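You operate a simulated robot arm through the tools that you are given. There is no shell and no other tool.

Carry out the task below with a simulated robot arm. There is one attempt and no reset: what you move stays moved.

JOB
The bowl drains slowly: empty, rinse and refit the sink strainer.
Fine: shake the scraps out into the scrap tub, rinse the strainer under the tap, set it back over the outlet and shut the tap. What is to be rubbed or washed off counts as gone when no trace of it is left.

The check looks at the end state, three seconds after you hand in, the way a careful person would. Anything else that was tipped, shoved, dropped, spilled or broken makes it a failure.

ROBOT AND FRAMES
A 7-joint arm with a three-finger gripper, fixed in place. Base frame: the origin is on the floor under the middle of its stand, x ahead of it, y to its left, z up. Units: cm, degrees, N and s.
It reaches about 134.2 cm from its shoulder. Its first joint turns from -166.0 to 166.0 degrees. Payload 2.69 kg.
Tool frame: the origin (TCP) lies between the finger pads and is the grasp point; the fingertips stand 3 cm ahead of it; z points along the fingers, y is the line along which they close. The gripper opens to 12.8 cm; its body begins 11.7 cm behind the TCP.
Orientation is told as [roll, pitch, yaw] about the base's x, y, z axes, in that order, counted from this pose: with the fingers straight down and closing along the base's y, the tool's x points along the base's -x, its y along +y and its z along -z.

CONTROLS
- The arm moves only by the tool step_arm. Its argument "targets" is a list of rows, each a list of 7 numbers: the gripper command, from -1 (shut) to 1 (fully open), values between in proportion, then the shift along the base's x, y, z in mm, then the turn, a rotation vector about the base's x, y, z in degrees. In form: [[gripper, tx, ty, tz, wx, wy, wz], ...]. A call has 1 to 20 rows; each row is the pose to reach, as a shift and turn from the pose commanded when the call began. Each row takes 0.2 s and may step no farther than 5 cm and 8.6 degrees from the row before; otherwise, or with a gripper value out of range, the whole call is refused. Where a pose cannot be reached the arm comes as near as it can. A force on the tool above 40 N (or 10 N above the force at the start of the call, whichever is more), or a blocked arm, ends the call early, and 0.2 s more pass. Each finger travels about 12.7 cm/s and halts on what it meets, pressing with about 43 N; the grip force reading is that of the motor and also rises with nothing between the fingers. The clock runs only during rows and for 0.2 s after the last one: add rows that repeat a pose to give the fingers time. The reply holds the time, the measured pose of the TCP, the force on the tool along the base axes, the opening and the grip force, in the units named above and with some noise, with the torque about the TCP (base axes, N m) and any sound that the robot's microphone picked up.
- Cameras (640 x 400 px; columns grow to the right, rows downward): "scene" is fixed at [4.14, -50.4, 166.41]; the picture's right is [0.71, -0.70, 0.00], its down [-0.37, -0.37, -0.85] and it looks along [0.60, 0.61, -0.52] (base axes); focal length 365 px, centre (320, 200). "wrist" rides on the gripper at [5.8, 5.4, -13.1] in the tool frame; the picture's right is [-0.68, 0.74, 0.00], its down [-0.62, -0.57, -0.55] and it looks along [-0.40, -0.37, 0.84] (tool axes); focal length 234 px, centre (320, 200). There is no depth. A picture from a camera that has moved, and an enlarged one, comes with that camera's place and axes in the base frame and with its lens. The place of the scene camera against the robot may be out by one fixed shift of up to 1.2 cm in any direction.
- camera(camera): a new picture of that camera. It takes no simulated time.
- move_column(by): moves the trunk up (or, below 0, down) by that many cm; the arm rides with it, the base frame stays. It gives what a move gives, with no picture.
- zoom(camera, box): a new picture of the part [left, top, right, bottom] of that camera's present view, enlarged. It takes no simulated time.
- job_done(): hands the job in; it is judged then, once.

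Nothing tells you positions but the pictures and the camera data. Unless the task says otherwise, let go and move clear before handing in.

The tools are called as a command line: name --pt "numbers of a row" for each row, then --argument value for the rest, lists and objects as JSON in quotes. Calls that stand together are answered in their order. step_arm: Moves the arm, as the interface text tells. Its arguments: {"type":"object","properties":{"targets":{"type":"array","items":{"type":"array","items":{"type":"number"}}}},"required":["targets"]} The other tools are called the same way: move_column (by) moves the trunk up or down; camera (camera) takes a picture; zoom (camera, box) takes an enlarged picture of a part of a camera's view; job_done () hands the job in.

At the start:

```text
t: 0.0
tool_pos: [51.28, 30.0, 129.43]
tool_rot: [0.0, 0.0, 0.0]
contact_force: [-0.7, -0.3, -0.8]
ft_torque: [0.01, -0.04, 0.04]
width: 12.78
grasp_force: 0.1
trunk travel left (down, up): [-15.0, 20.0]
```

scene: 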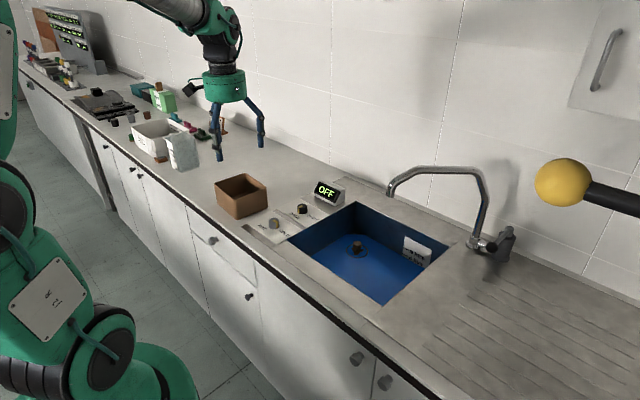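
wrist: 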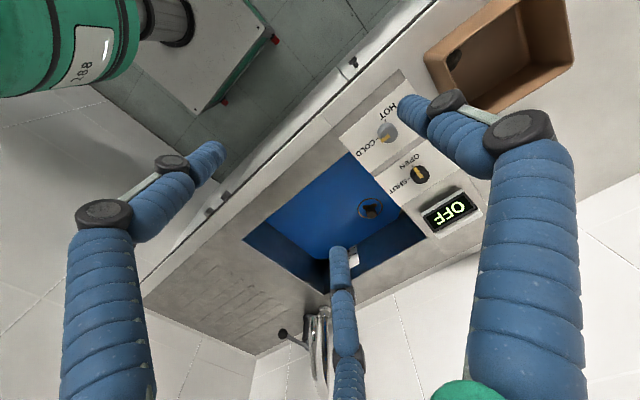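

I see a blue sink bowl with a small strainer in it, two knobs (hot/cold and open/shut) and an OFF display to its left, a brown open tub beside them, and a tap at the back. I'll look closer before I move anything.

zoom --camera "scene" --box '[200, 150, 360, 250]'

zoom --camera "scene" --box '[280, 190, 460, 302]'

zoom --camera "scene" --box '[370, 140, 530, 260]'

zoom --camera "scene" --box '[60, 70, 260, 195]'

zoom --camera "wrist" --box '[230, 80, 490, 280]'

zoom --camera "wrist" --box '[400, 0, 600, 125]'

```text
4.00 times, centred on (280, 200) of scene
camera zoom: at [4.14, -50.4, 166.41], right [0.71, -0.7, 0.0], down [-0.37, -0.37, -0.85], along [0.6, 0.61, -0.52], focal length 1459 px, centre (480, 200)
```

zoom: 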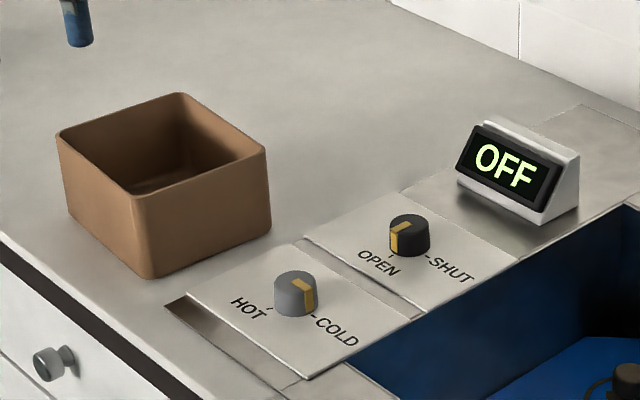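

```text
3.56 times, centred on (370, 246) of scene
camera zoom: at [4.14, -50.4, 166.41], right [0.71, -0.7, 0.0], down [-0.37, -0.37, -0.85], along [0.6, 0.61, -0.52], focal length 1297 px, centre (142, 36)
```

zoom: 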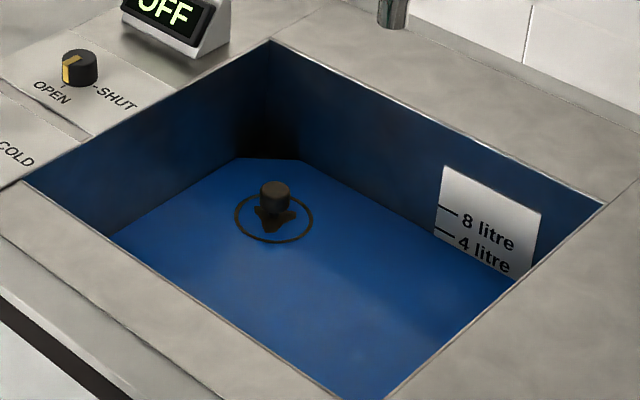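

```text
3.33 times, centred on (450, 200) of scene
camera zoom: at [4.14, -50.4, 166.41], right [0.71, -0.7, 0.0], down [-0.37, -0.37, -0.85], along [0.6, 0.61, -0.52], focal length 1216 px, centre (-113, 200)
```

zoom: 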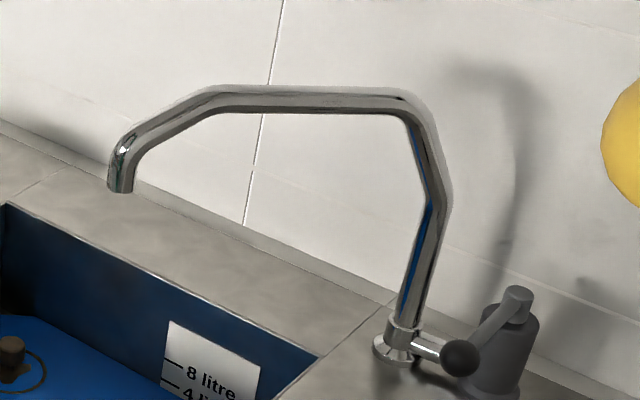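

```text
3.20 times, centred on (160, 132) of scene
camera zoom: at [4.14, -50.4, 166.41], right [0.71, -0.7, 0.0], down [-0.37, -0.37, -0.85], along [0.6, 0.61, -0.52], focal length 1167 px, centre (832, 416)
```

zoom: 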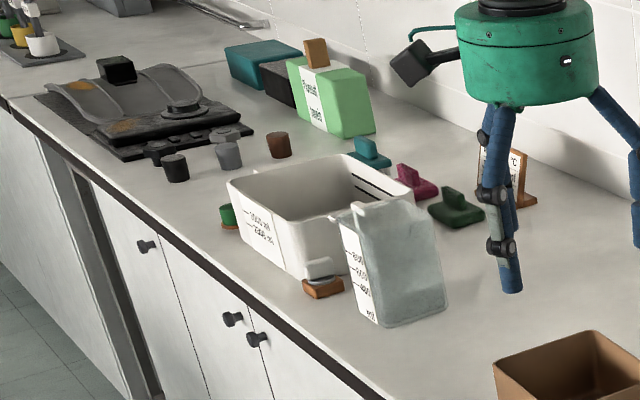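

```text
2.00 times, centred on (360, 180) of wrist
camera zoom: at [45.38, 35.37, 142.52], right [0.68, 0.74, 0.0], down [0.62, -0.57, 0.55], along [0.4, -0.37, -0.84], focal length 468 px, centre (240, 240)
```

zoom: 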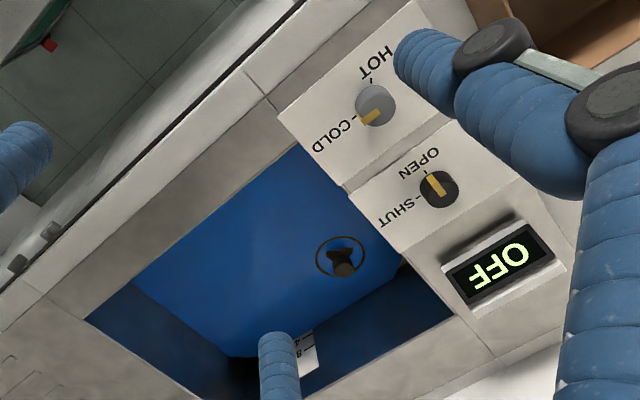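

```text
3.20 times, centred on (500, 62) of wrist
camera zoom: at [45.38, 35.37, 142.52], right [0.68, 0.74, 0.0], down [0.62, -0.57, 0.55], along [0.4, -0.37, -0.84], focal length 749 px, centre (-256, 640)
```

zoom: 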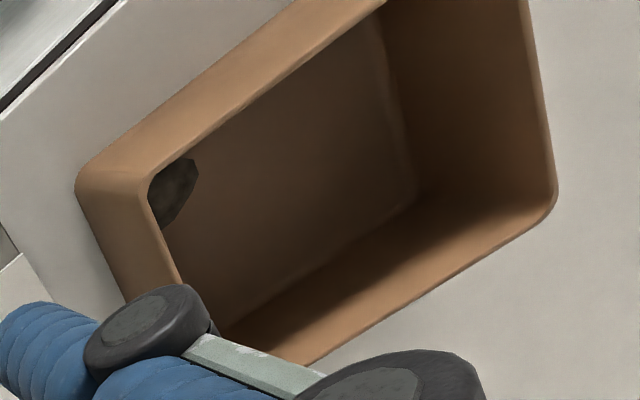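

The strainer looks like a ring with a knob grip near the bowl's far-left corner, at about (100, 24, 72). I'll move the arm above the bowl for a better wrist view of the strainer, tap and tub.

step_arm --pt "1 40 10 0 0 0 0" --pt "1 80 20 0 0 0 0" --pt "1 120 30 0 0 0 0" --pt "1 160 40 0 0 0 0" --pt "1 200 50 0 0 0 0" --pt "1 220 60 0 0 0 0"

camera --camera "wrist"

camera --camera "scene"

```text
t: 1.4
tool_pos: [73.16, 35.67, 129.45]
tool_rot: [0.0, -0.1, -0.1]
contact_force: [1.4, -0.1, 0.5]
ft_torque: [0.01, 0.03, -0.03]
width: 12.81
grasp_force: 0.0
trunk travel left (down, up): [-15.0, 20.0]
```

```text
taken
camera wrist: at [67.39, 41.15, 142.55], right [0.68, 0.74, 0.0], down [0.62, -0.57, 0.55], along [0.4, -0.37, -0.84], focal length 234 px, centre (320, 200)
```

wrist: 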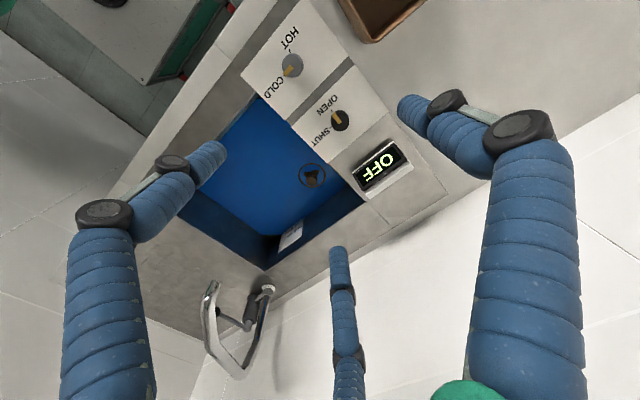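

```text
taken
```

scene: 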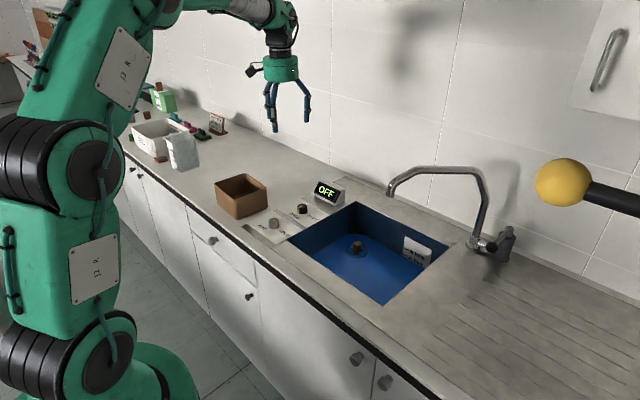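

The spout and its handle show up in this wrist view, so I'll zoom in on them and on the strainer and knobs.

zoom --camera "wrist" --box '[160, 240, 320, 400]'

zoom --camera "wrist" --box '[220, 20, 440, 240]'

zoom --camera "wrist" --box '[280, 150, 345, 200]'

zoom --camera "scene" --box '[325, 220, 390, 270]'

```text
2.50 times, centred on (240, 320) of wrist
camera zoom: at [67.39, 41.15, 142.55], right [0.68, 0.74, 0.0], down [0.62, -0.57, 0.55], along [0.4, -0.37, -0.84], focal length 585 px, centre (520, -100)
```

zoom: 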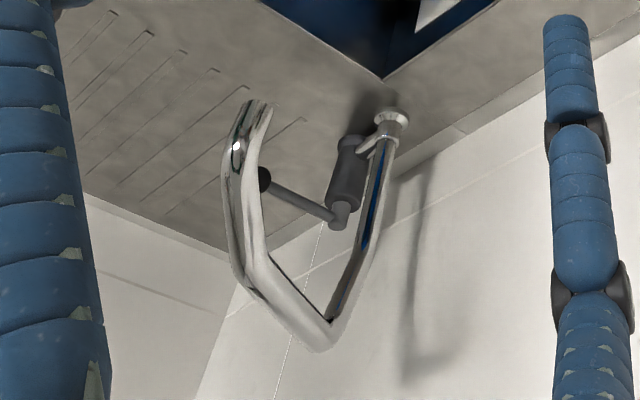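

```text
1.82 times, centred on (330, 130) of wrist
camera zoom: at [67.39, 41.15, 142.55], right [0.68, 0.74, 0.0], down [0.62, -0.57, 0.55], along [0.4, -0.37, -0.84], focal length 426 px, centre (302, 327)
```

zoom: 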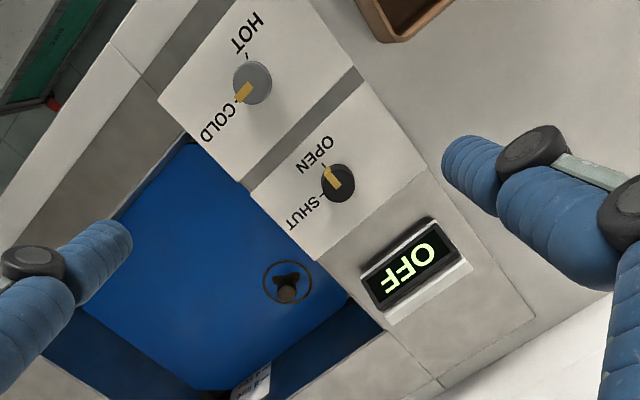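

```text
8.00 times, centred on (312, 175) of wrist
camera zoom: at [67.39, 41.15, 142.55], right [0.68, 0.74, 0.0], down [0.62, -0.57, 0.55], along [0.4, -0.37, -0.84], focal length 1873 px, centre (380, 400)
```

zoom: 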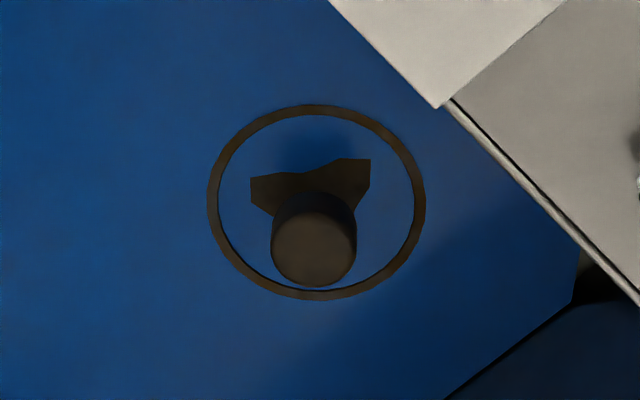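

```text
8.00 times, centred on (358, 245) of scene
camera zoom: at [4.14, -50.4, 166.41], right [0.71, -0.7, 0.0], down [-0.37, -0.37, -0.85], along [0.6, 0.61, -0.52], focal length 2918 px, centre (20, -160)
```

zoom: 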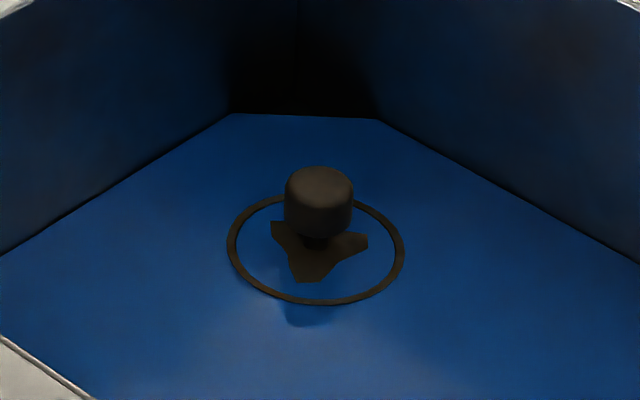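

I now place the strainer at about (90, 17), with its rim at z≈77.5 and knob top at z≈82. The counter is at z≈91.5, the spout outlet near (82, 0, 112) and a tap lever with a black ball near (95, -26.5, 102). I'll go lower over the strainer for a closer look.

step_arm --pt "1 30 -35 0 0 0 0" --pt "1 60 -70 0 0 0 0" --pt "1 90 -105 0 0 0 0" --pt "1 120 -140 0 0 0 0" --pt "1 148 -177 0 0 0 0" --pt "1 148 -177 -45 0 0 0" --pt "1 148 -177 -90 0 0 0" --pt "1 148 -177 -135 0 0 0" --pt "1 148 -177 -180 0 0 0" --pt "1 148 -177 -225 0 0 0" --pt "1 148 -177 -270 0 0 0" --pt "1 148 -177 -310 0 0 0"

camera --camera "wrist"

camera --camera "scene"

```text
t: 4.0
tool_pos: [88.2, 18.33, 98.32]
tool_rot: [0.0, -0.2, 0.0]
contact_force: [0.5, 0.6, 0.6]
ft_torque: [-0.05, 0.01, -0.01]
width: 12.77
grasp_force: 0.0
trunk travel left (down, up): [-15.0, 20.0]
```

```text
taken
camera wrist: at [82.35, 23.6, 111.39], right [0.68, 0.74, 0.0], down [0.61, -0.57, 0.55], along [0.4, -0.37, -0.84], focal length 234 px, centre (320, 200)
```

wrist: 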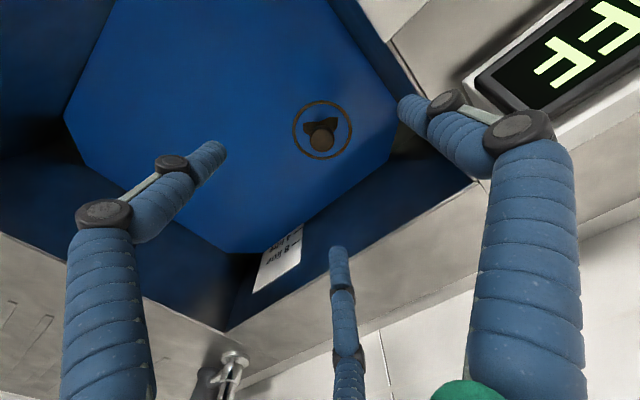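

```text
taken
```

scene: 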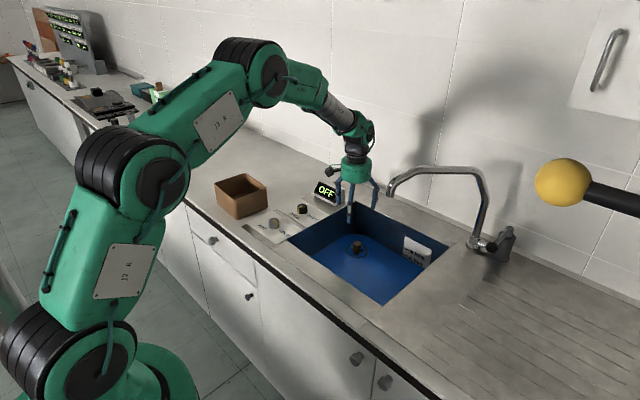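

The strainer's rim sits at roughly (89.8, 17.2, 78). I'll zoom in to see whether scraps are visible.

zoom --camera "wrist" --box '[275, 90, 371, 170]'

zoom --camera "wrist" --box '[200, 200, 360, 400]'

zoom --camera "scene" --box '[310, 130, 410, 230]'

```text
5.00 times, centred on (323, 130) of wrist
camera zoom: at [82.35, 23.6, 111.39], right [0.68, 0.74, 0.0], down [0.61, -0.57, 0.55], along [0.4, -0.37, -0.84], focal length 1171 px, centre (305, 550)
```

zoom: 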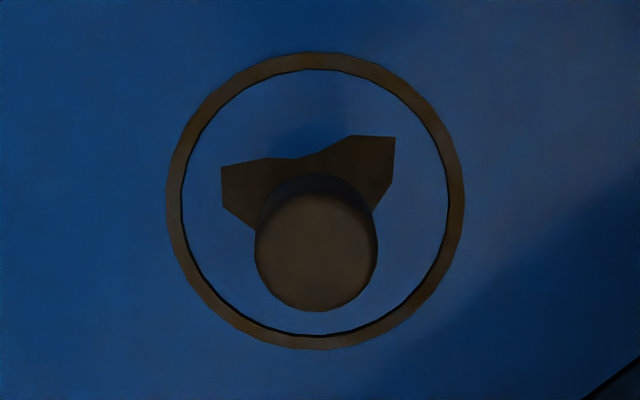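

```text
2.00 times, centred on (280, 300) of wrist
camera zoom: at [82.35, 23.6, 111.39], right [0.68, 0.74, 0.0], down [0.61, -0.57, 0.55], along [0.4, -0.37, -0.84], focal length 468 px, centre (400, 0)
```

zoom: 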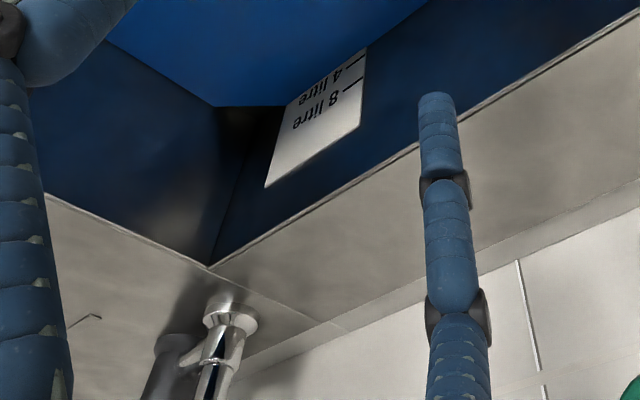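

```text
4.00 times, centred on (360, 180) of scene
camera zoom: at [4.14, -50.4, 166.41], right [0.71, -0.7, 0.0], down [-0.37, -0.37, -0.85], along [0.6, 0.61, -0.52], focal length 1459 px, centre (160, 280)
```

zoom: 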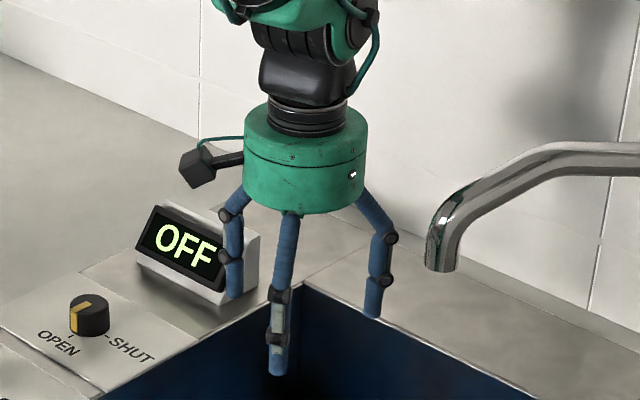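

The strainer has a knob on a three-armed spider inside a ring. Before touching it I'll look at the tap lever and the contents of the brown tub.

zoom --camera "scene" --box '[460, 215, 532, 260]'

step_arm --pt "1 0 0 50 0 0 0" --pt "1 0 0 100 0 0 0" --pt "1 0 0 150 0 0 0" --pt "1 0 0 200 0 0 0" --pt "1 0 0 240 0 0 0" --pt "1 -40 -20 250 0 0 0" --pt "1 -80 -40 260 0 0 0" --pt "1 -120 -50 270 0 0 0" --pt "1 -150 -60 280 0 0 0"

camera --camera "wrist"

```text
8.89 times, centred on (496, 238) of scene
camera zoom: at [4.14, -50.4, 166.41], right [0.71, -0.7, 0.0], down [-0.37, -0.37, -0.85], along [0.6, 0.61, -0.52], focal length 3242 px, centre (-1244, -133)
```

zoom: 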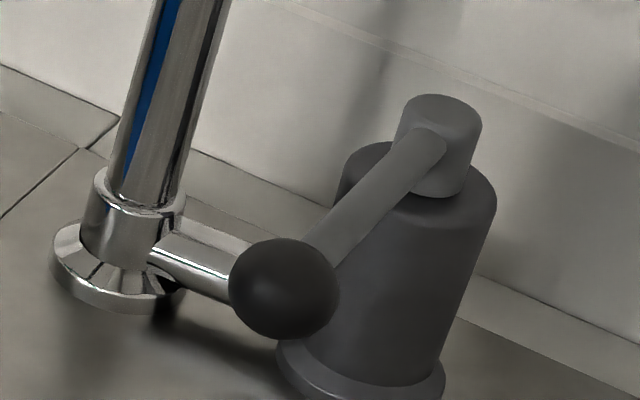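

```text
t: 6.0
tool_pos: [72.95, 12.12, 126.19]
tool_rot: [0.0, 0.0, 0.0]
contact_force: [-0.1, 0.0, 0.1]
ft_torque: [-0.01, -0.01, 0.05]
width: 12.8
grasp_force: 0.0
trunk travel left (down, up): [-15.0, 20.0]
```

```text
taken
camera wrist: at [67.23, 17.54, 139.25], right [0.68, 0.74, 0.0], down [0.62, -0.57, 0.55], along [0.4, -0.37, -0.84], focal length 234 px, centre (320, 200)
```

wrist: 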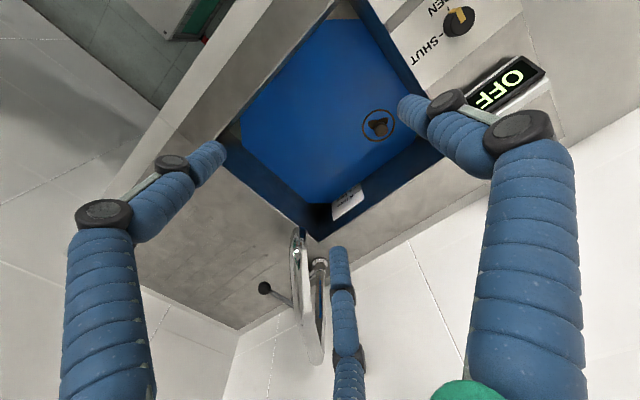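

zoom --camera "wrist" --box '[240, 220, 352, 380]'

zoom --camera "wrist" --box '[210, 0, 450, 240]'

```text
2.50 times, centred on (296, 300) of wrist
camera zoom: at [67.23, 17.54, 139.25], right [0.68, 0.74, 0.0], down [0.62, -0.57, 0.55], along [0.4, -0.37, -0.84], focal length 585 px, centre (380, -50)
```

zoom: 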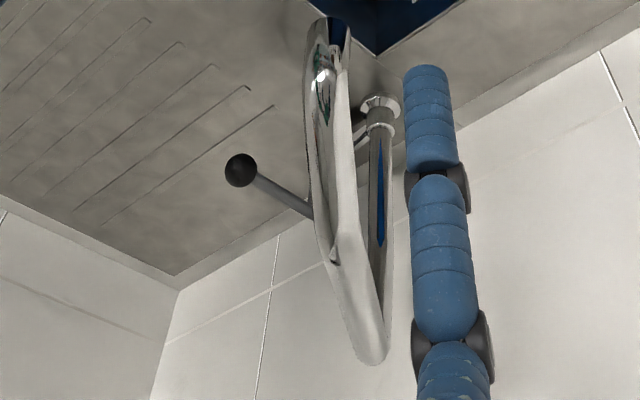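

```text
1.67 times, centred on (330, 120) of wrist
camera zoom: at [67.23, 17.54, 139.25], right [0.68, 0.74, 0.0], down [0.62, -0.57, 0.55], along [0.4, -0.37, -0.84], focal length 390 px, centre (303, 333)
```

zoom: 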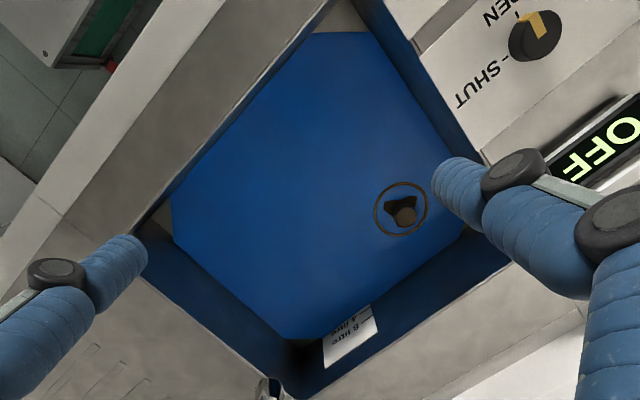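

The lever has an upright pivot on a grey valve body, with its ball at about (95, -27, 102), so it probably swings horizontally. I want to know where the yellow ball on the rod hangs before I go that way, so I'll tilt the camera up.

step_arm --pt "1 0 0 10 -5.4 -5.9 0" --pt "1 0 0 20 -10.8 -11.8 0" --pt "1 0 0 30 -16.2 -17.7 0" --pt "1 0 0 40 -21.6 -23.6 0" --pt "1 0 0 40 -27 -29.5 0"

camera --camera "wrist"

```text
t: 7.2
tool_pos: [72.98, 12.11, 130.5]
tool_rot: [-29.7, -28.5, 7.6]
contact_force: [0.1, 0.2, -0.1]
ft_torque: [0.04, 0.03, 0.04]
width: 12.8
grasp_force: 0.0
trunk travel left (down, up): [-15.0, 20.0]
```

```text
taken
camera wrist: at [62.31, 22.02, 135.35], right [0.68, 0.74, 0.0], down [0.21, -0.2, 0.96], along [0.71, -0.65, -0.29], focal length 234 px, centre (320, 200)
```

wrist: 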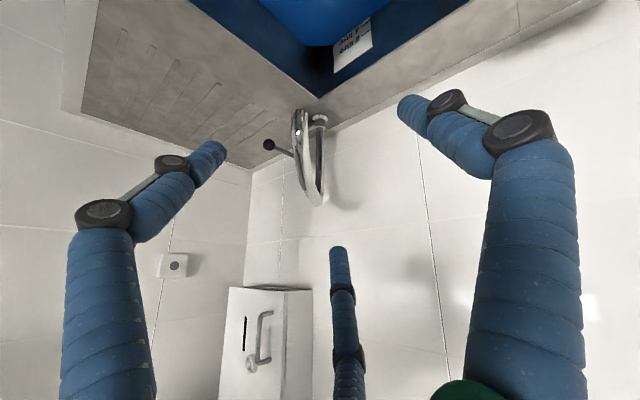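

The yellow ball isn't in this view, so it must hang high near the scene camera, well away from the tap. I'll check the arm's pose from the scene camera next.

camera --camera "scene"

zoom --camera "wrist" --box '[240, 90, 340, 210]'

```text
taken
```

scene: 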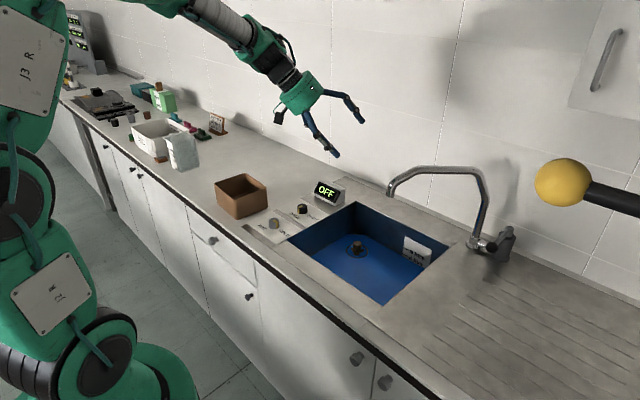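

```text
3.33 times, centred on (290, 150) of wrist
camera zoom: at [62.31, 22.02, 135.35], right [0.68, 0.74, 0.0], down [0.21, -0.2, 0.96], along [0.71, -0.65, -0.29], focal length 781 px, centre (420, 367)
```

zoom: 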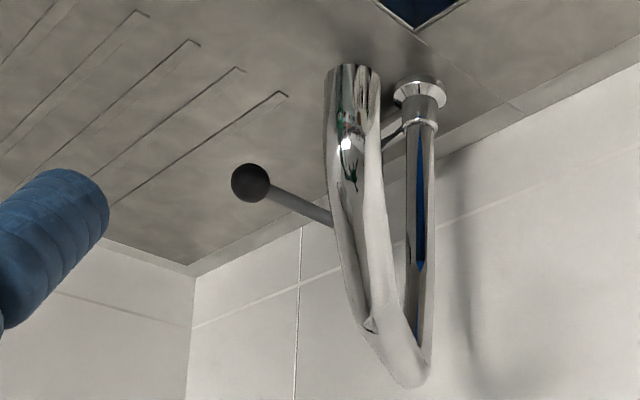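

The outlet at (82, 0, 112.5) and the lever ball at (95.2, -27, 102) hold up across several views. I'll close the fingers in free air to see how they move before using them.

step_arm --pt "0 0 0 0 0 0 0" --pt "0 0 0 0 0 0 0" --pt "0 0 0 0 0 0 0"

camera --camera "wrist"

step_arm --pt "-1 0 0 0 0 0 0" --pt "-1 0 0 0 0 0 0" --pt "-1 0 0 0 0 0 0" --pt "-1 0 0 0 0 0 0"

camera --camera "wrist"

zoom --camera "scene" --box '[250, 50, 410, 170]'

```text
t: 8.0
tool_pos: [72.96, 12.16, 130.48]
tool_rot: [-29.5, -28.2, 7.6]
contact_force: [0.5, 0.9, 0.1]
ft_torque: [-0.02, -0.01, -0.01]
width: 6.4
grasp_force: 0.0
trunk travel left (down, up): [-15.0, 20.0]
```

```text
taken
camera wrist: at [62.34, 22.04, 135.33], right [0.68, 0.74, 0.0], down [0.21, -0.2, 0.96], along [0.71, -0.65, -0.29], focal length 234 px, centre (320, 200)
```

wrist: 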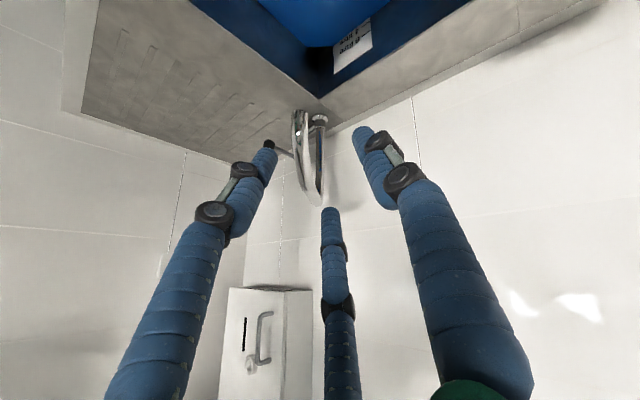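

```text
t: 9.0
tool_pos: [73.03, 12.18, 130.43]
tool_rot: [-29.5, -28.4, 7.6]
contact_force: [0.4, 0.0, -0.4]
ft_torque: [-0.01, 0.0, 0.02]
width: 0.23
grasp_force: 31.0
trunk travel left (down, up): [-15.0, 20.0]
```

```text
taken
camera wrist: at [62.34, 22.03, 135.34], right [0.68, 0.74, 0.0], down [0.21, -0.2, 0.96], along [0.71, -0.65, -0.29], focal length 234 px, centre (320, 200)
```

wrist: 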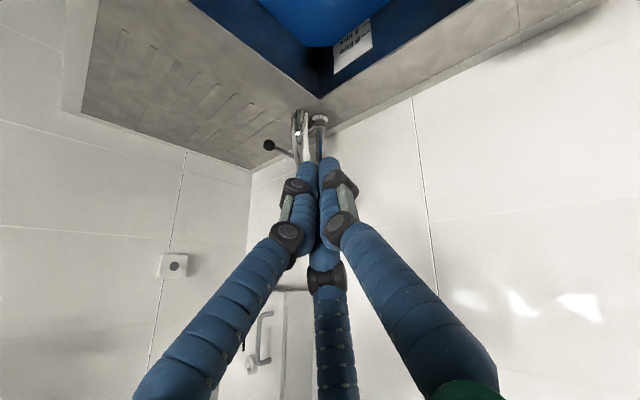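

```text
3.33 times, centred on (330, 110) of scene
camera zoom: at [4.14, -50.4, 166.41], right [0.71, -0.7, 0.0], down [-0.37, -0.37, -0.85], along [0.6, 0.61, -0.52], focal length 1216 px, centre (287, 500)
```

zoom: 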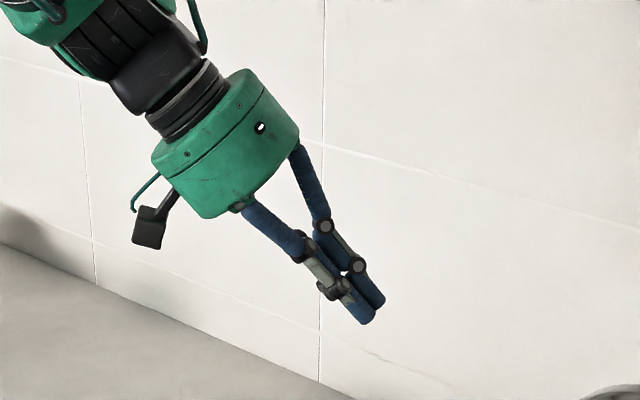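

The three fingers close centrally at 120°. I'll go to the tap with the hand nearly horizontal, cage the lever ball loosely between the fingers, and see which way it gives.

step_arm --pt "-0.1 -20 -50 0 4.5 4.9 0" --pt "-0.1 -40 -95 0 9 9.8 0" --pt "-0.1 -60 -140 0 13.5 14.7 0" --pt "-0.1 -80 -185 0 18 19.6 0" --pt "-0.1 -100 -230 0 22.5 24.5 0" --pt "-0.1 -120 -275 0 27 29.5 0" --pt "-0.1 -130 -320 0 27 29.5 0" --pt "-0.1 -140 -365 0 27 29.5 0" --pt "-0.1 -150 -390 0 27 29.5 0"

camera --camera "scene"

```text
refused: row 1 steps farther than a row can; nothing moved
```

```text
taken
```

scene: 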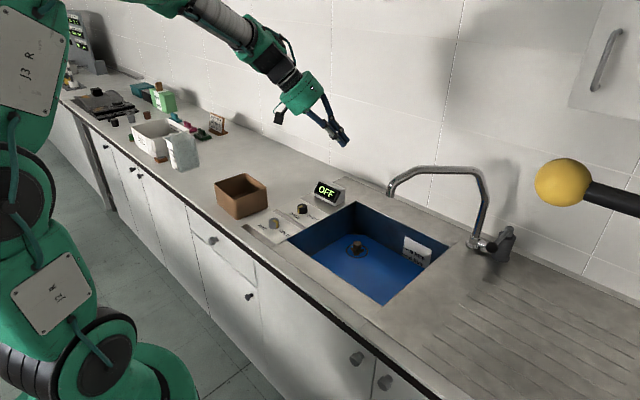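

The first row stepped too far, so I'll resend it with smaller steps.

step_arm --pt "-0.1 -15 -40 0 4.5 4.9 0" --pt "-0.1 -30 -80 0 9 9.8 0" --pt "-0.1 -45 -120 0 13.5 14.7 0" --pt "-0.1 -60 -160 0 18 19.6 0" --pt "-0.1 -75 -200 0 22.5 24.5 0" --pt "-0.1 -90 -240 0 27 29.5 0" --pt "-0.1 -105 -280 0 27 29.5 0" --pt "-0.1 -120 -320 0 27 29.5 0" --pt "-0.1 -135 -360 0 27 29.5 0" --pt "-0.1 -145 -390 0 27 29.5 0"

camera --camera "scene"

```text
t: 11.2
tool_pos: [58.51, -26.66, 130.67]
tool_rot: [0.0, 0.0, 0.0]
contact_force: [0.2, 0.1, 0.5]
ft_torque: [0.04, 0.01, 0.05]
width: 5.75
grasp_force: 0.1
trunk travel left (down, up): [-15.0, 20.0]
```

```text
taken
```

scene: 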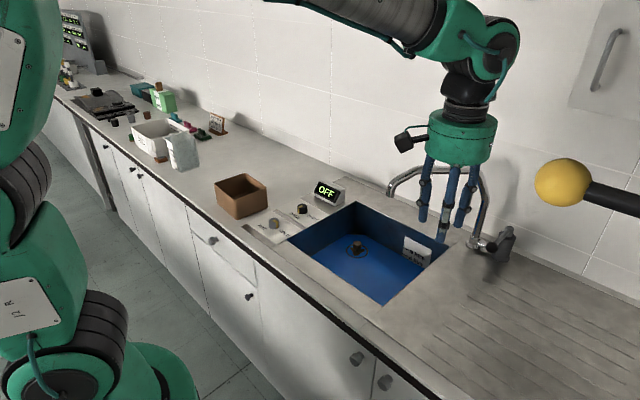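

step_arm --pt "-0.1 15 0 -5 0 -7.5 0" --pt "-0.1 30 0 -10 0 -15 0" --pt "-0.1 45 0 -20 0 -22.5 0" --pt "-0.1 60 0 -30 0 -30 0" --pt "-0.1 75 0 -40 0 -37.5 0" --pt "-0.1 90 0 -60 0 -45 0" --pt "-0.1 105 0 -80 0 -52.5 0" --pt "-0.1 120 0 -100 0 -60 0" --pt "-0.1 130 0 -130 0 -67.5 0" --pt "-0.1 140 0 -160 0 -75 0"

camera --camera "wrist"

camera --camera "scene"

```text
t: 13.4
tool_pos: [72.59, -26.99, 114.48]
tool_rot: [0.0, -75.1, 0.0]
contact_force: [-0.3, 0.6, 1.6]
ft_torque: [-0.02, 0.05, -0.04]
width: 5.76
grasp_force: 0.0
trunk travel left (down, up): [-15.0, 20.0]
```

```text
taken
camera wrist: at [58.42, -21.43, 112.19], right [0.17, 0.74, 0.65], down [-0.37, -0.56, 0.74], along [0.91, -0.37, 0.18], focal length 234 px, centre (320, 200)
```

wrist: 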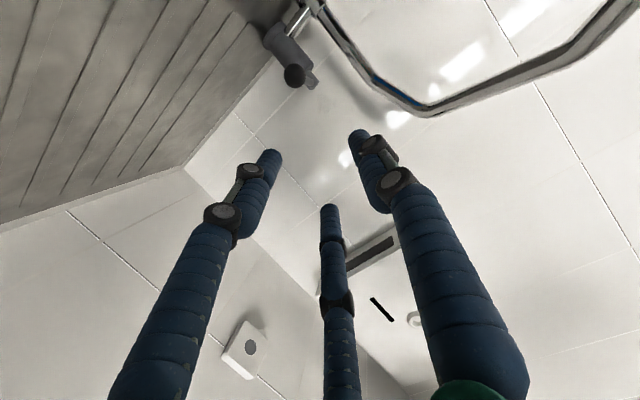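

```text
taken
```

scene: 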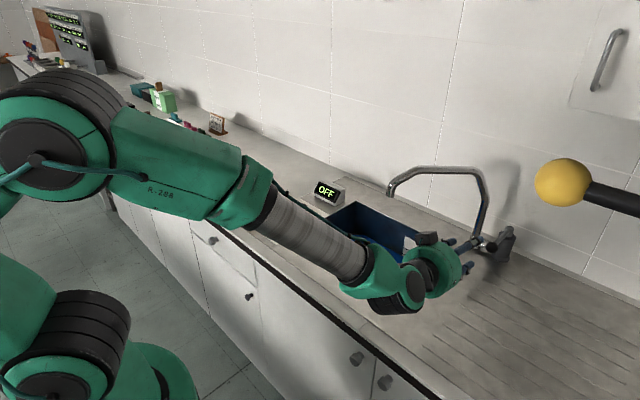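

The ball is at (95.2, -26.8, 102.5) in this view too. I'll drop to its height and slide forward so the fingers surround it.

step_arm --pt "0.15 0 1 -40 0 0 0" --pt "0.15 10 2 -80 0 0 0" --pt "0.15 30 2 -117 0 0 0" --pt "0.15 60 2 -119 0 0 0" --pt "0.15 100 2 -119 0 0 0" --pt "0.15 140 2 -119 0 0 0"

camera --camera "wrist"

```text
t: 14.8
tool_pos: [86.43, -26.32, 102.31]
tool_rot: [0.1, -74.9, -0.1]
contact_force: [0.0, 0.2, -0.8]
ft_torque: [-0.03, -0.03, -0.03]
width: 7.35
grasp_force: 0.0
trunk travel left (down, up): [-15.0, 20.0]
```

```text
taken
camera wrist: at [72.25, -20.98, 99.97], right [0.18, 0.74, 0.65], down [-0.37, -0.57, 0.74], along [0.91, -0.37, 0.17], focal length 234 px, centre (320, 200)
```

wrist: 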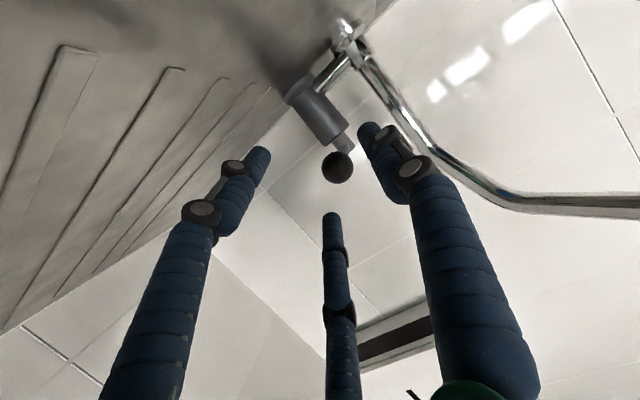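

step_arm --pt "0.15 30 -2 3 0 0 0" --pt "0.15 60 -2 3 0 0 0" --pt "0.15 85 -2 3 0 0 0" --pt "-0.15 85 -2 3 0 0 0" --pt "-0.25 85 -2 3 0 0 0"

camera --camera "wrist"

```text
t: 16.0
tool_pos: [95.03, -26.82, 102.9]
tool_rot: [0.2, -75.0, 0.0]
contact_force: [-0.5, -0.2, -0.5]
ft_torque: [0.01, 0.04, 0.02]
width: 4.81
grasp_force: 0.0
trunk travel left (down, up): [-15.0, 20.0]
```

```text
taken
camera wrist: at [80.81, -21.36, 100.65], right [0.18, 0.74, 0.65], down [-0.37, -0.57, 0.74], along [0.91, -0.37, 0.17], focal length 234 px, centre (320, 200)
```

wrist: 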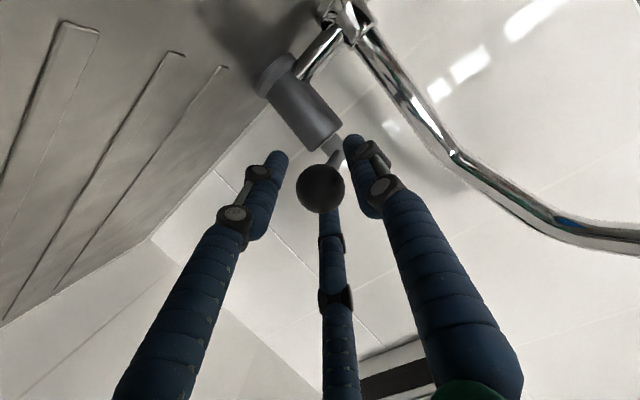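

The ball sits in the middle of the cage. I'll push gently toward -y and watch the force and whether the lever follows.

step_arm --pt "-0.25 0 -10 0 0 0 0" --pt "-0.25 1 -20 0 0 0 0" --pt "-0.25 2 -28 0 0 0 0"

camera --camera "wrist"

camera --camera "scene"

```text
t: 16.8
tool_pos: [95.41, -28.45, 102.85]
tool_rot: [-0.3, -75.0, 0.9]
contact_force: [-4.6, 30.8, 4.3]
ft_torque: [0.15, 0.19, 0.06]
width: 6.97
grasp_force: 15.1
trunk travel left (down, up): [-15.0, 20.0]
stopped in row 3: the force on the tool passed its limit at 42 N (the readings are from after the stop); the commanded pose is now the measured one
```

```text
taken
camera wrist: at [81.09, -23.25, 100.52], right [0.17, 0.74, 0.65], down [-0.36, -0.57, 0.74], along [0.92, -0.36, 0.17], focal length 234 px, centre (320, 200)
```

wrist: 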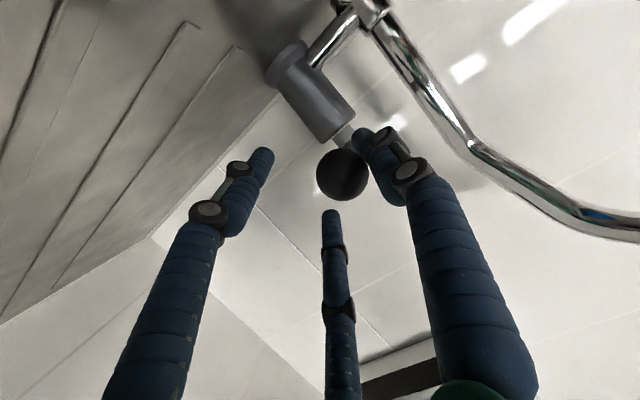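

```text
taken
```

scene: 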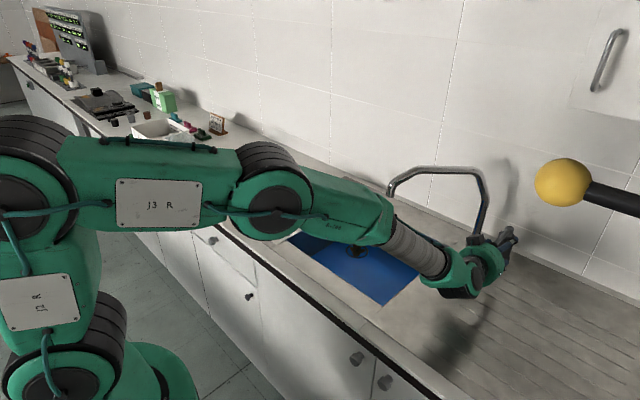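

The lever won't go toward -y, where it seems to be against its stop. I'll try the other way, toward +y.

step_arm --pt "-0.25 0 10 0 0 0 0" --pt "-0.25 0 20 0 0 0 0" --pt "-0.25 0 30 0 0 0 0" --pt "-0.25 1 38 0 0 0 0" --pt "-0.25 3 46 0 0 0 0"

camera --camera "wrist"

camera --camera "scene"

```text
t: 18.0
tool_pos: [95.52, -24.51, 102.84]
tool_rot: [0.2, -74.9, 0.0]
contact_force: [-0.1, -0.3, 0.7]
ft_torque: [0.02, 0.03, 0.02]
width: 4.8
grasp_force: 0.1
trunk travel left (down, up): [-15.0, 20.0]
```

```text
taken
camera wrist: at [81.24, -19.15, 100.59], right [0.17, 0.74, 0.65], down [-0.37, -0.57, 0.74], along [0.91, -0.37, 0.17], focal length 234 px, centre (320, 200)
```

wrist: 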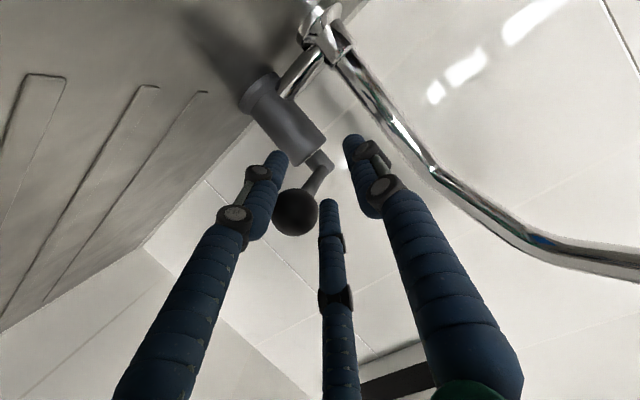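

```text
taken
```

scene: 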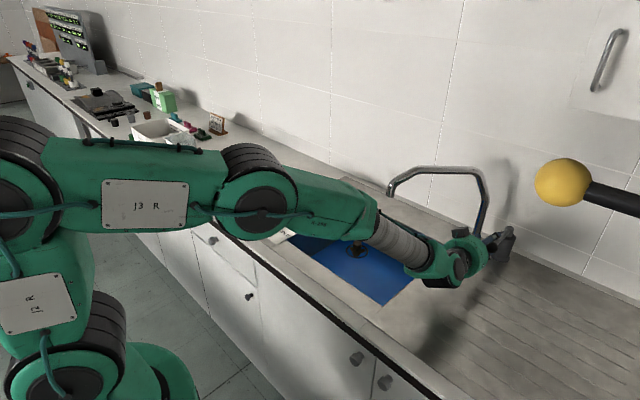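

The ball is now against the -y fingers and hasn't moved yet. I'll push further toward +y.

step_arm --pt "-0.25 0 8 0 0 0 0" --pt "-0.25 1 16 0 0 0 0" --pt "-0.25 3 24 0 0 0 0" --pt "-0.25 5 32 0 0 0 0"

camera --camera "wrist"

camera --camera "scene"

```text
t: 19.0
tool_pos: [96.06, -21.09, 102.75]
tool_rot: [0.1, -74.8, 0.3]
contact_force: [-0.6, 0.6, -0.2]
ft_torque: [-0.01, -0.01, 0.01]
width: 4.79
grasp_force: 0.0
trunk travel left (down, up): [-15.0, 20.0]
```

```text
taken
camera wrist: at [81.84, -15.77, 100.41], right [0.17, 0.74, 0.65], down [-0.37, -0.57, 0.74], along [0.91, -0.37, 0.17], focal length 234 px, centre (320, 200)
```

wrist: 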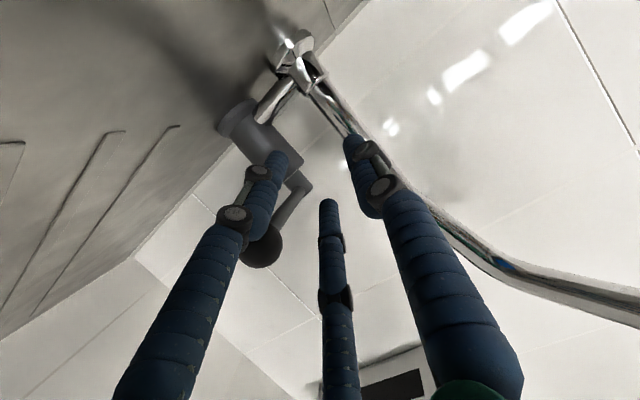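

```text
taken
```

scene: 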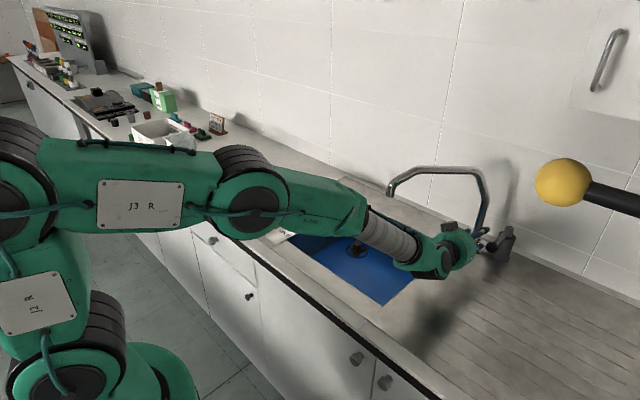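

The ball slipped out through the gap between the two -y fingers without moving. I'll go back over it, close on it properly and then pull toward +y.

step_arm --pt "-0.25 -3 -15 0 0 0 0" --pt "-0.25 -6 -30 0 0 0 0" --pt "-0.25 -8 -45 0 0 0 0" --pt "-0.25 -8 -56 0 0 0 0" --pt "-0.6 -8 -56 0 0 0 0" --pt "-0.7 -8 -56 0 0 0 0" --pt "-0.7 -8 -56 0 0 0 0"

camera --camera "wrist"

```text
t: 20.6
tool_pos: [95.35, -26.64, 102.76]
tool_rot: [-0.1, -74.8, 0.4]
contact_force: [7.3, 20.1, -2.1]
ft_torque: [0.14, 0.16, -0.07]
width: 3.11
grasp_force: 44.9
trunk travel left (down, up): [-15.0, 20.0]
```

```text
taken
camera wrist: at [81.08, -21.32, 100.51], right [0.17, 0.74, 0.65], down [-0.37, -0.57, 0.74], along [0.92, -0.36, 0.17], focal length 234 px, centre (320, 200)
```

wrist: 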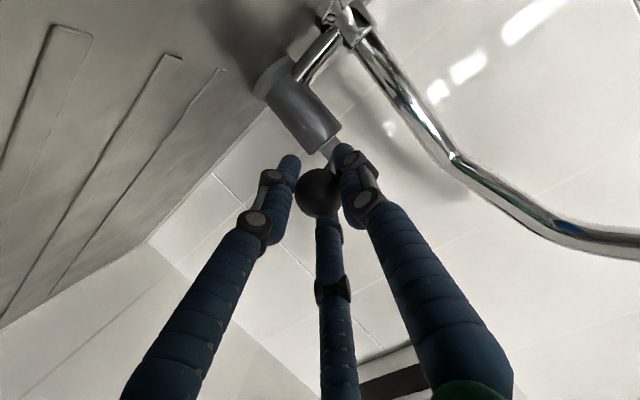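

step_arm --pt "-0.7 0 8 0 0 0 0" --pt "-0.7 1 16 0 0 0 0" --pt "-0.7 3 24 0 0 0 0" --pt "-0.7 5 32 0 0 0 0"

camera --camera "wrist"

camera --camera "scene"

```text
t: 21.2
tool_pos: [95.24, -26.56, 102.82]
tool_rot: [0.3, -74.9, -0.8]
contact_force: [15.2, -10.2, -5.1]
ft_torque: [-0.14, 0.42, -0.36]
width: 2.96
grasp_force: 44.6
trunk travel left (down, up): [-15.0, 20.0]
stopped in row 2: the force on the tool passed its limit at 50 N (the readings are from after the stop); the commanded pose is now the measured one
```

```text
taken
camera wrist: at [81.07, -21.04, 100.57], right [0.18, 0.73, 0.65], down [-0.37, -0.56, 0.74], along [0.91, -0.38, 0.17], focal length 234 px, centre (320, 200)
```

wrist: 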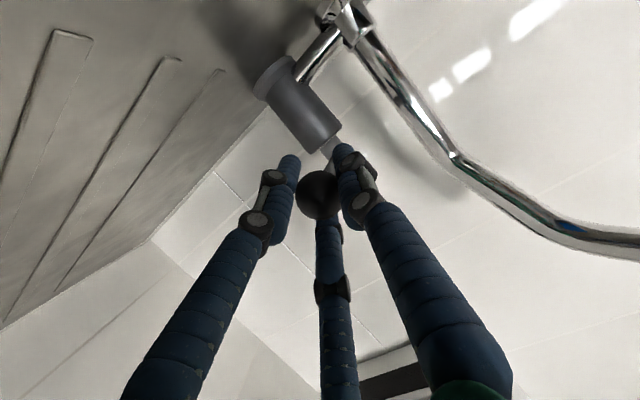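

```text
taken
```

scene: 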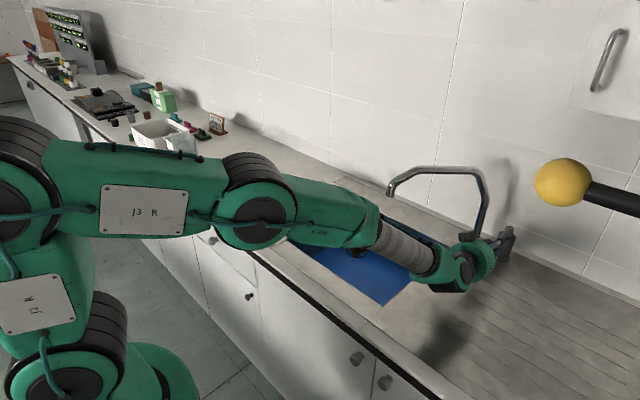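

It doesn't move sideways either way at about 50 N. I'll try lifting the lever instead.

step_arm --pt "-0.7 0 0 5 0 0 0" --pt "-0.7 0 0 10 0 0 0" --pt "-0.7 1 0 16 0 0 0" --pt "-0.7 2 0 22 0 0 0"

camera --camera "wrist"

zoom --camera "scene" --box '[370, 150, 550, 290]'

```text
t: 22.2
tool_pos: [95.21, -26.4, 105.07]
tool_rot: [0.4, -74.9, -0.8]
contact_force: [1.4, -20.5, -8.4]
ft_torque: [-0.04, 0.81, 0.27]
width: 2.99
grasp_force: 45.3
trunk travel left (down, up): [-15.0, 20.0]
```

```text
taken
camera wrist: at [81.14, -21.02, 102.78], right [0.18, 0.73, 0.65], down [-0.37, -0.56, 0.74], along [0.91, -0.38, 0.17], focal length 234 px, centre (320, 200)
```

wrist: 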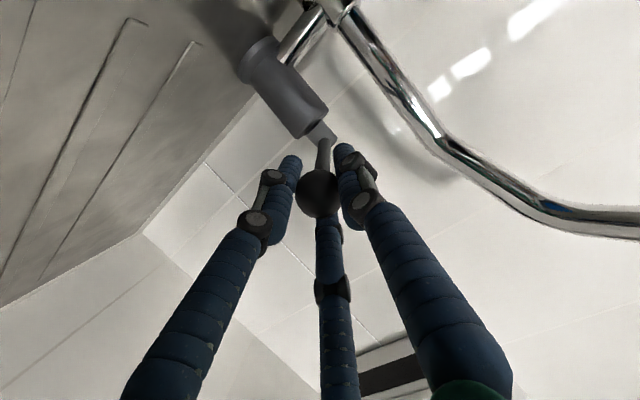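

```text
2.86 times, centred on (460, 220) of scene
camera zoom: at [4.14, -50.4, 166.41], right [0.71, -0.7, 0.0], down [-0.37, -0.37, -0.85], along [0.6, 0.61, -0.52], focal length 1042 px, centre (-80, 143)
```

zoom: 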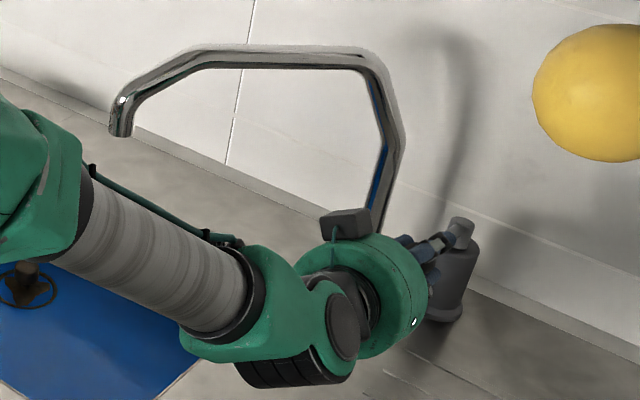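

Lifting works: the ball rose 2.2 cm with little force, so the lever tips upward. I'll follow its arc a bit higher and watch for water.

step_arm --pt "-0.7 3 -1 7 0 0 0" --pt "-0.7 7 -2 13 0 0 0" --pt "-0.7 11 -2 22 0 0 0" --pt "-0.7 15 -2 30 0 0 0"

camera --camera "scene"

camera --camera "wrist"

```text
t: 23.2
tool_pos: [96.89, -26.54, 108.12]
tool_rot: [0.2, -74.9, -0.5]
contact_force: [0.0, -9.0, -1.0]
ft_torque: [0.05, 0.06, 0.05]
width: 3.13
grasp_force: 8.3
trunk travel left (down, up): [-15.0, 20.0]
```

```text
taken
```

scene: 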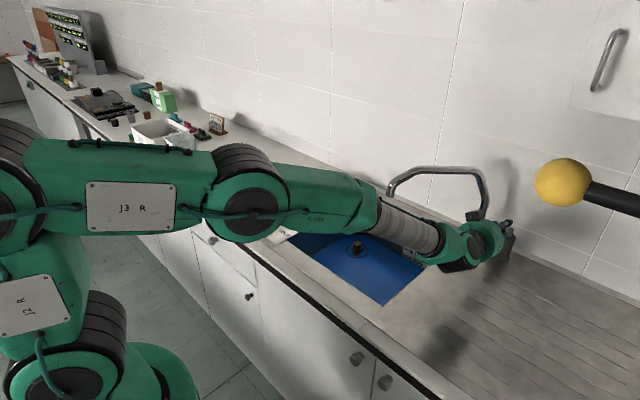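

```text
taken
camera wrist: at [82.66, -21.0, 105.88], right [0.18, 0.73, 0.65], down [-0.37, -0.56, 0.74], along [0.91, -0.38, 0.17], focal length 234 px, centre (320, 200)
```

wrist: 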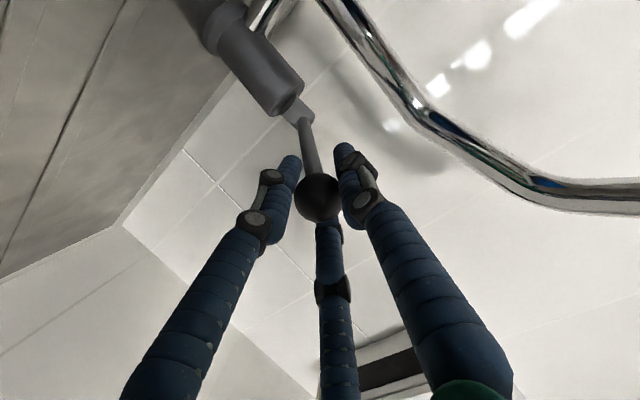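

zoom --camera "scene" --box '[330, 150, 490, 290]'

```text
2.86 times, centred on (410, 220) of scene
camera zoom: at [4.14, -50.4, 166.41], right [0.71, -0.7, 0.0], down [-0.37, -0.37, -0.85], along [0.6, 0.61, -0.52], focal length 1042 px, centre (63, 143)
```

zoom: 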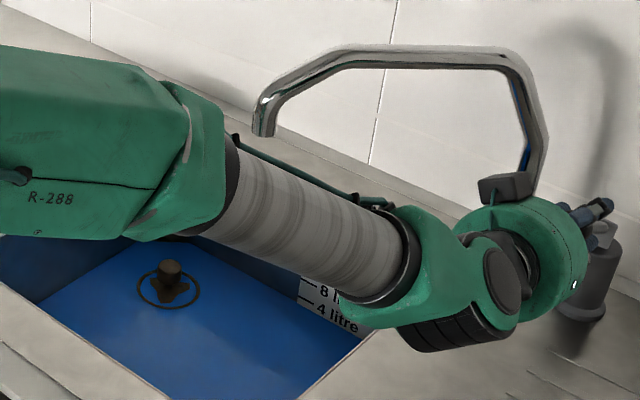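

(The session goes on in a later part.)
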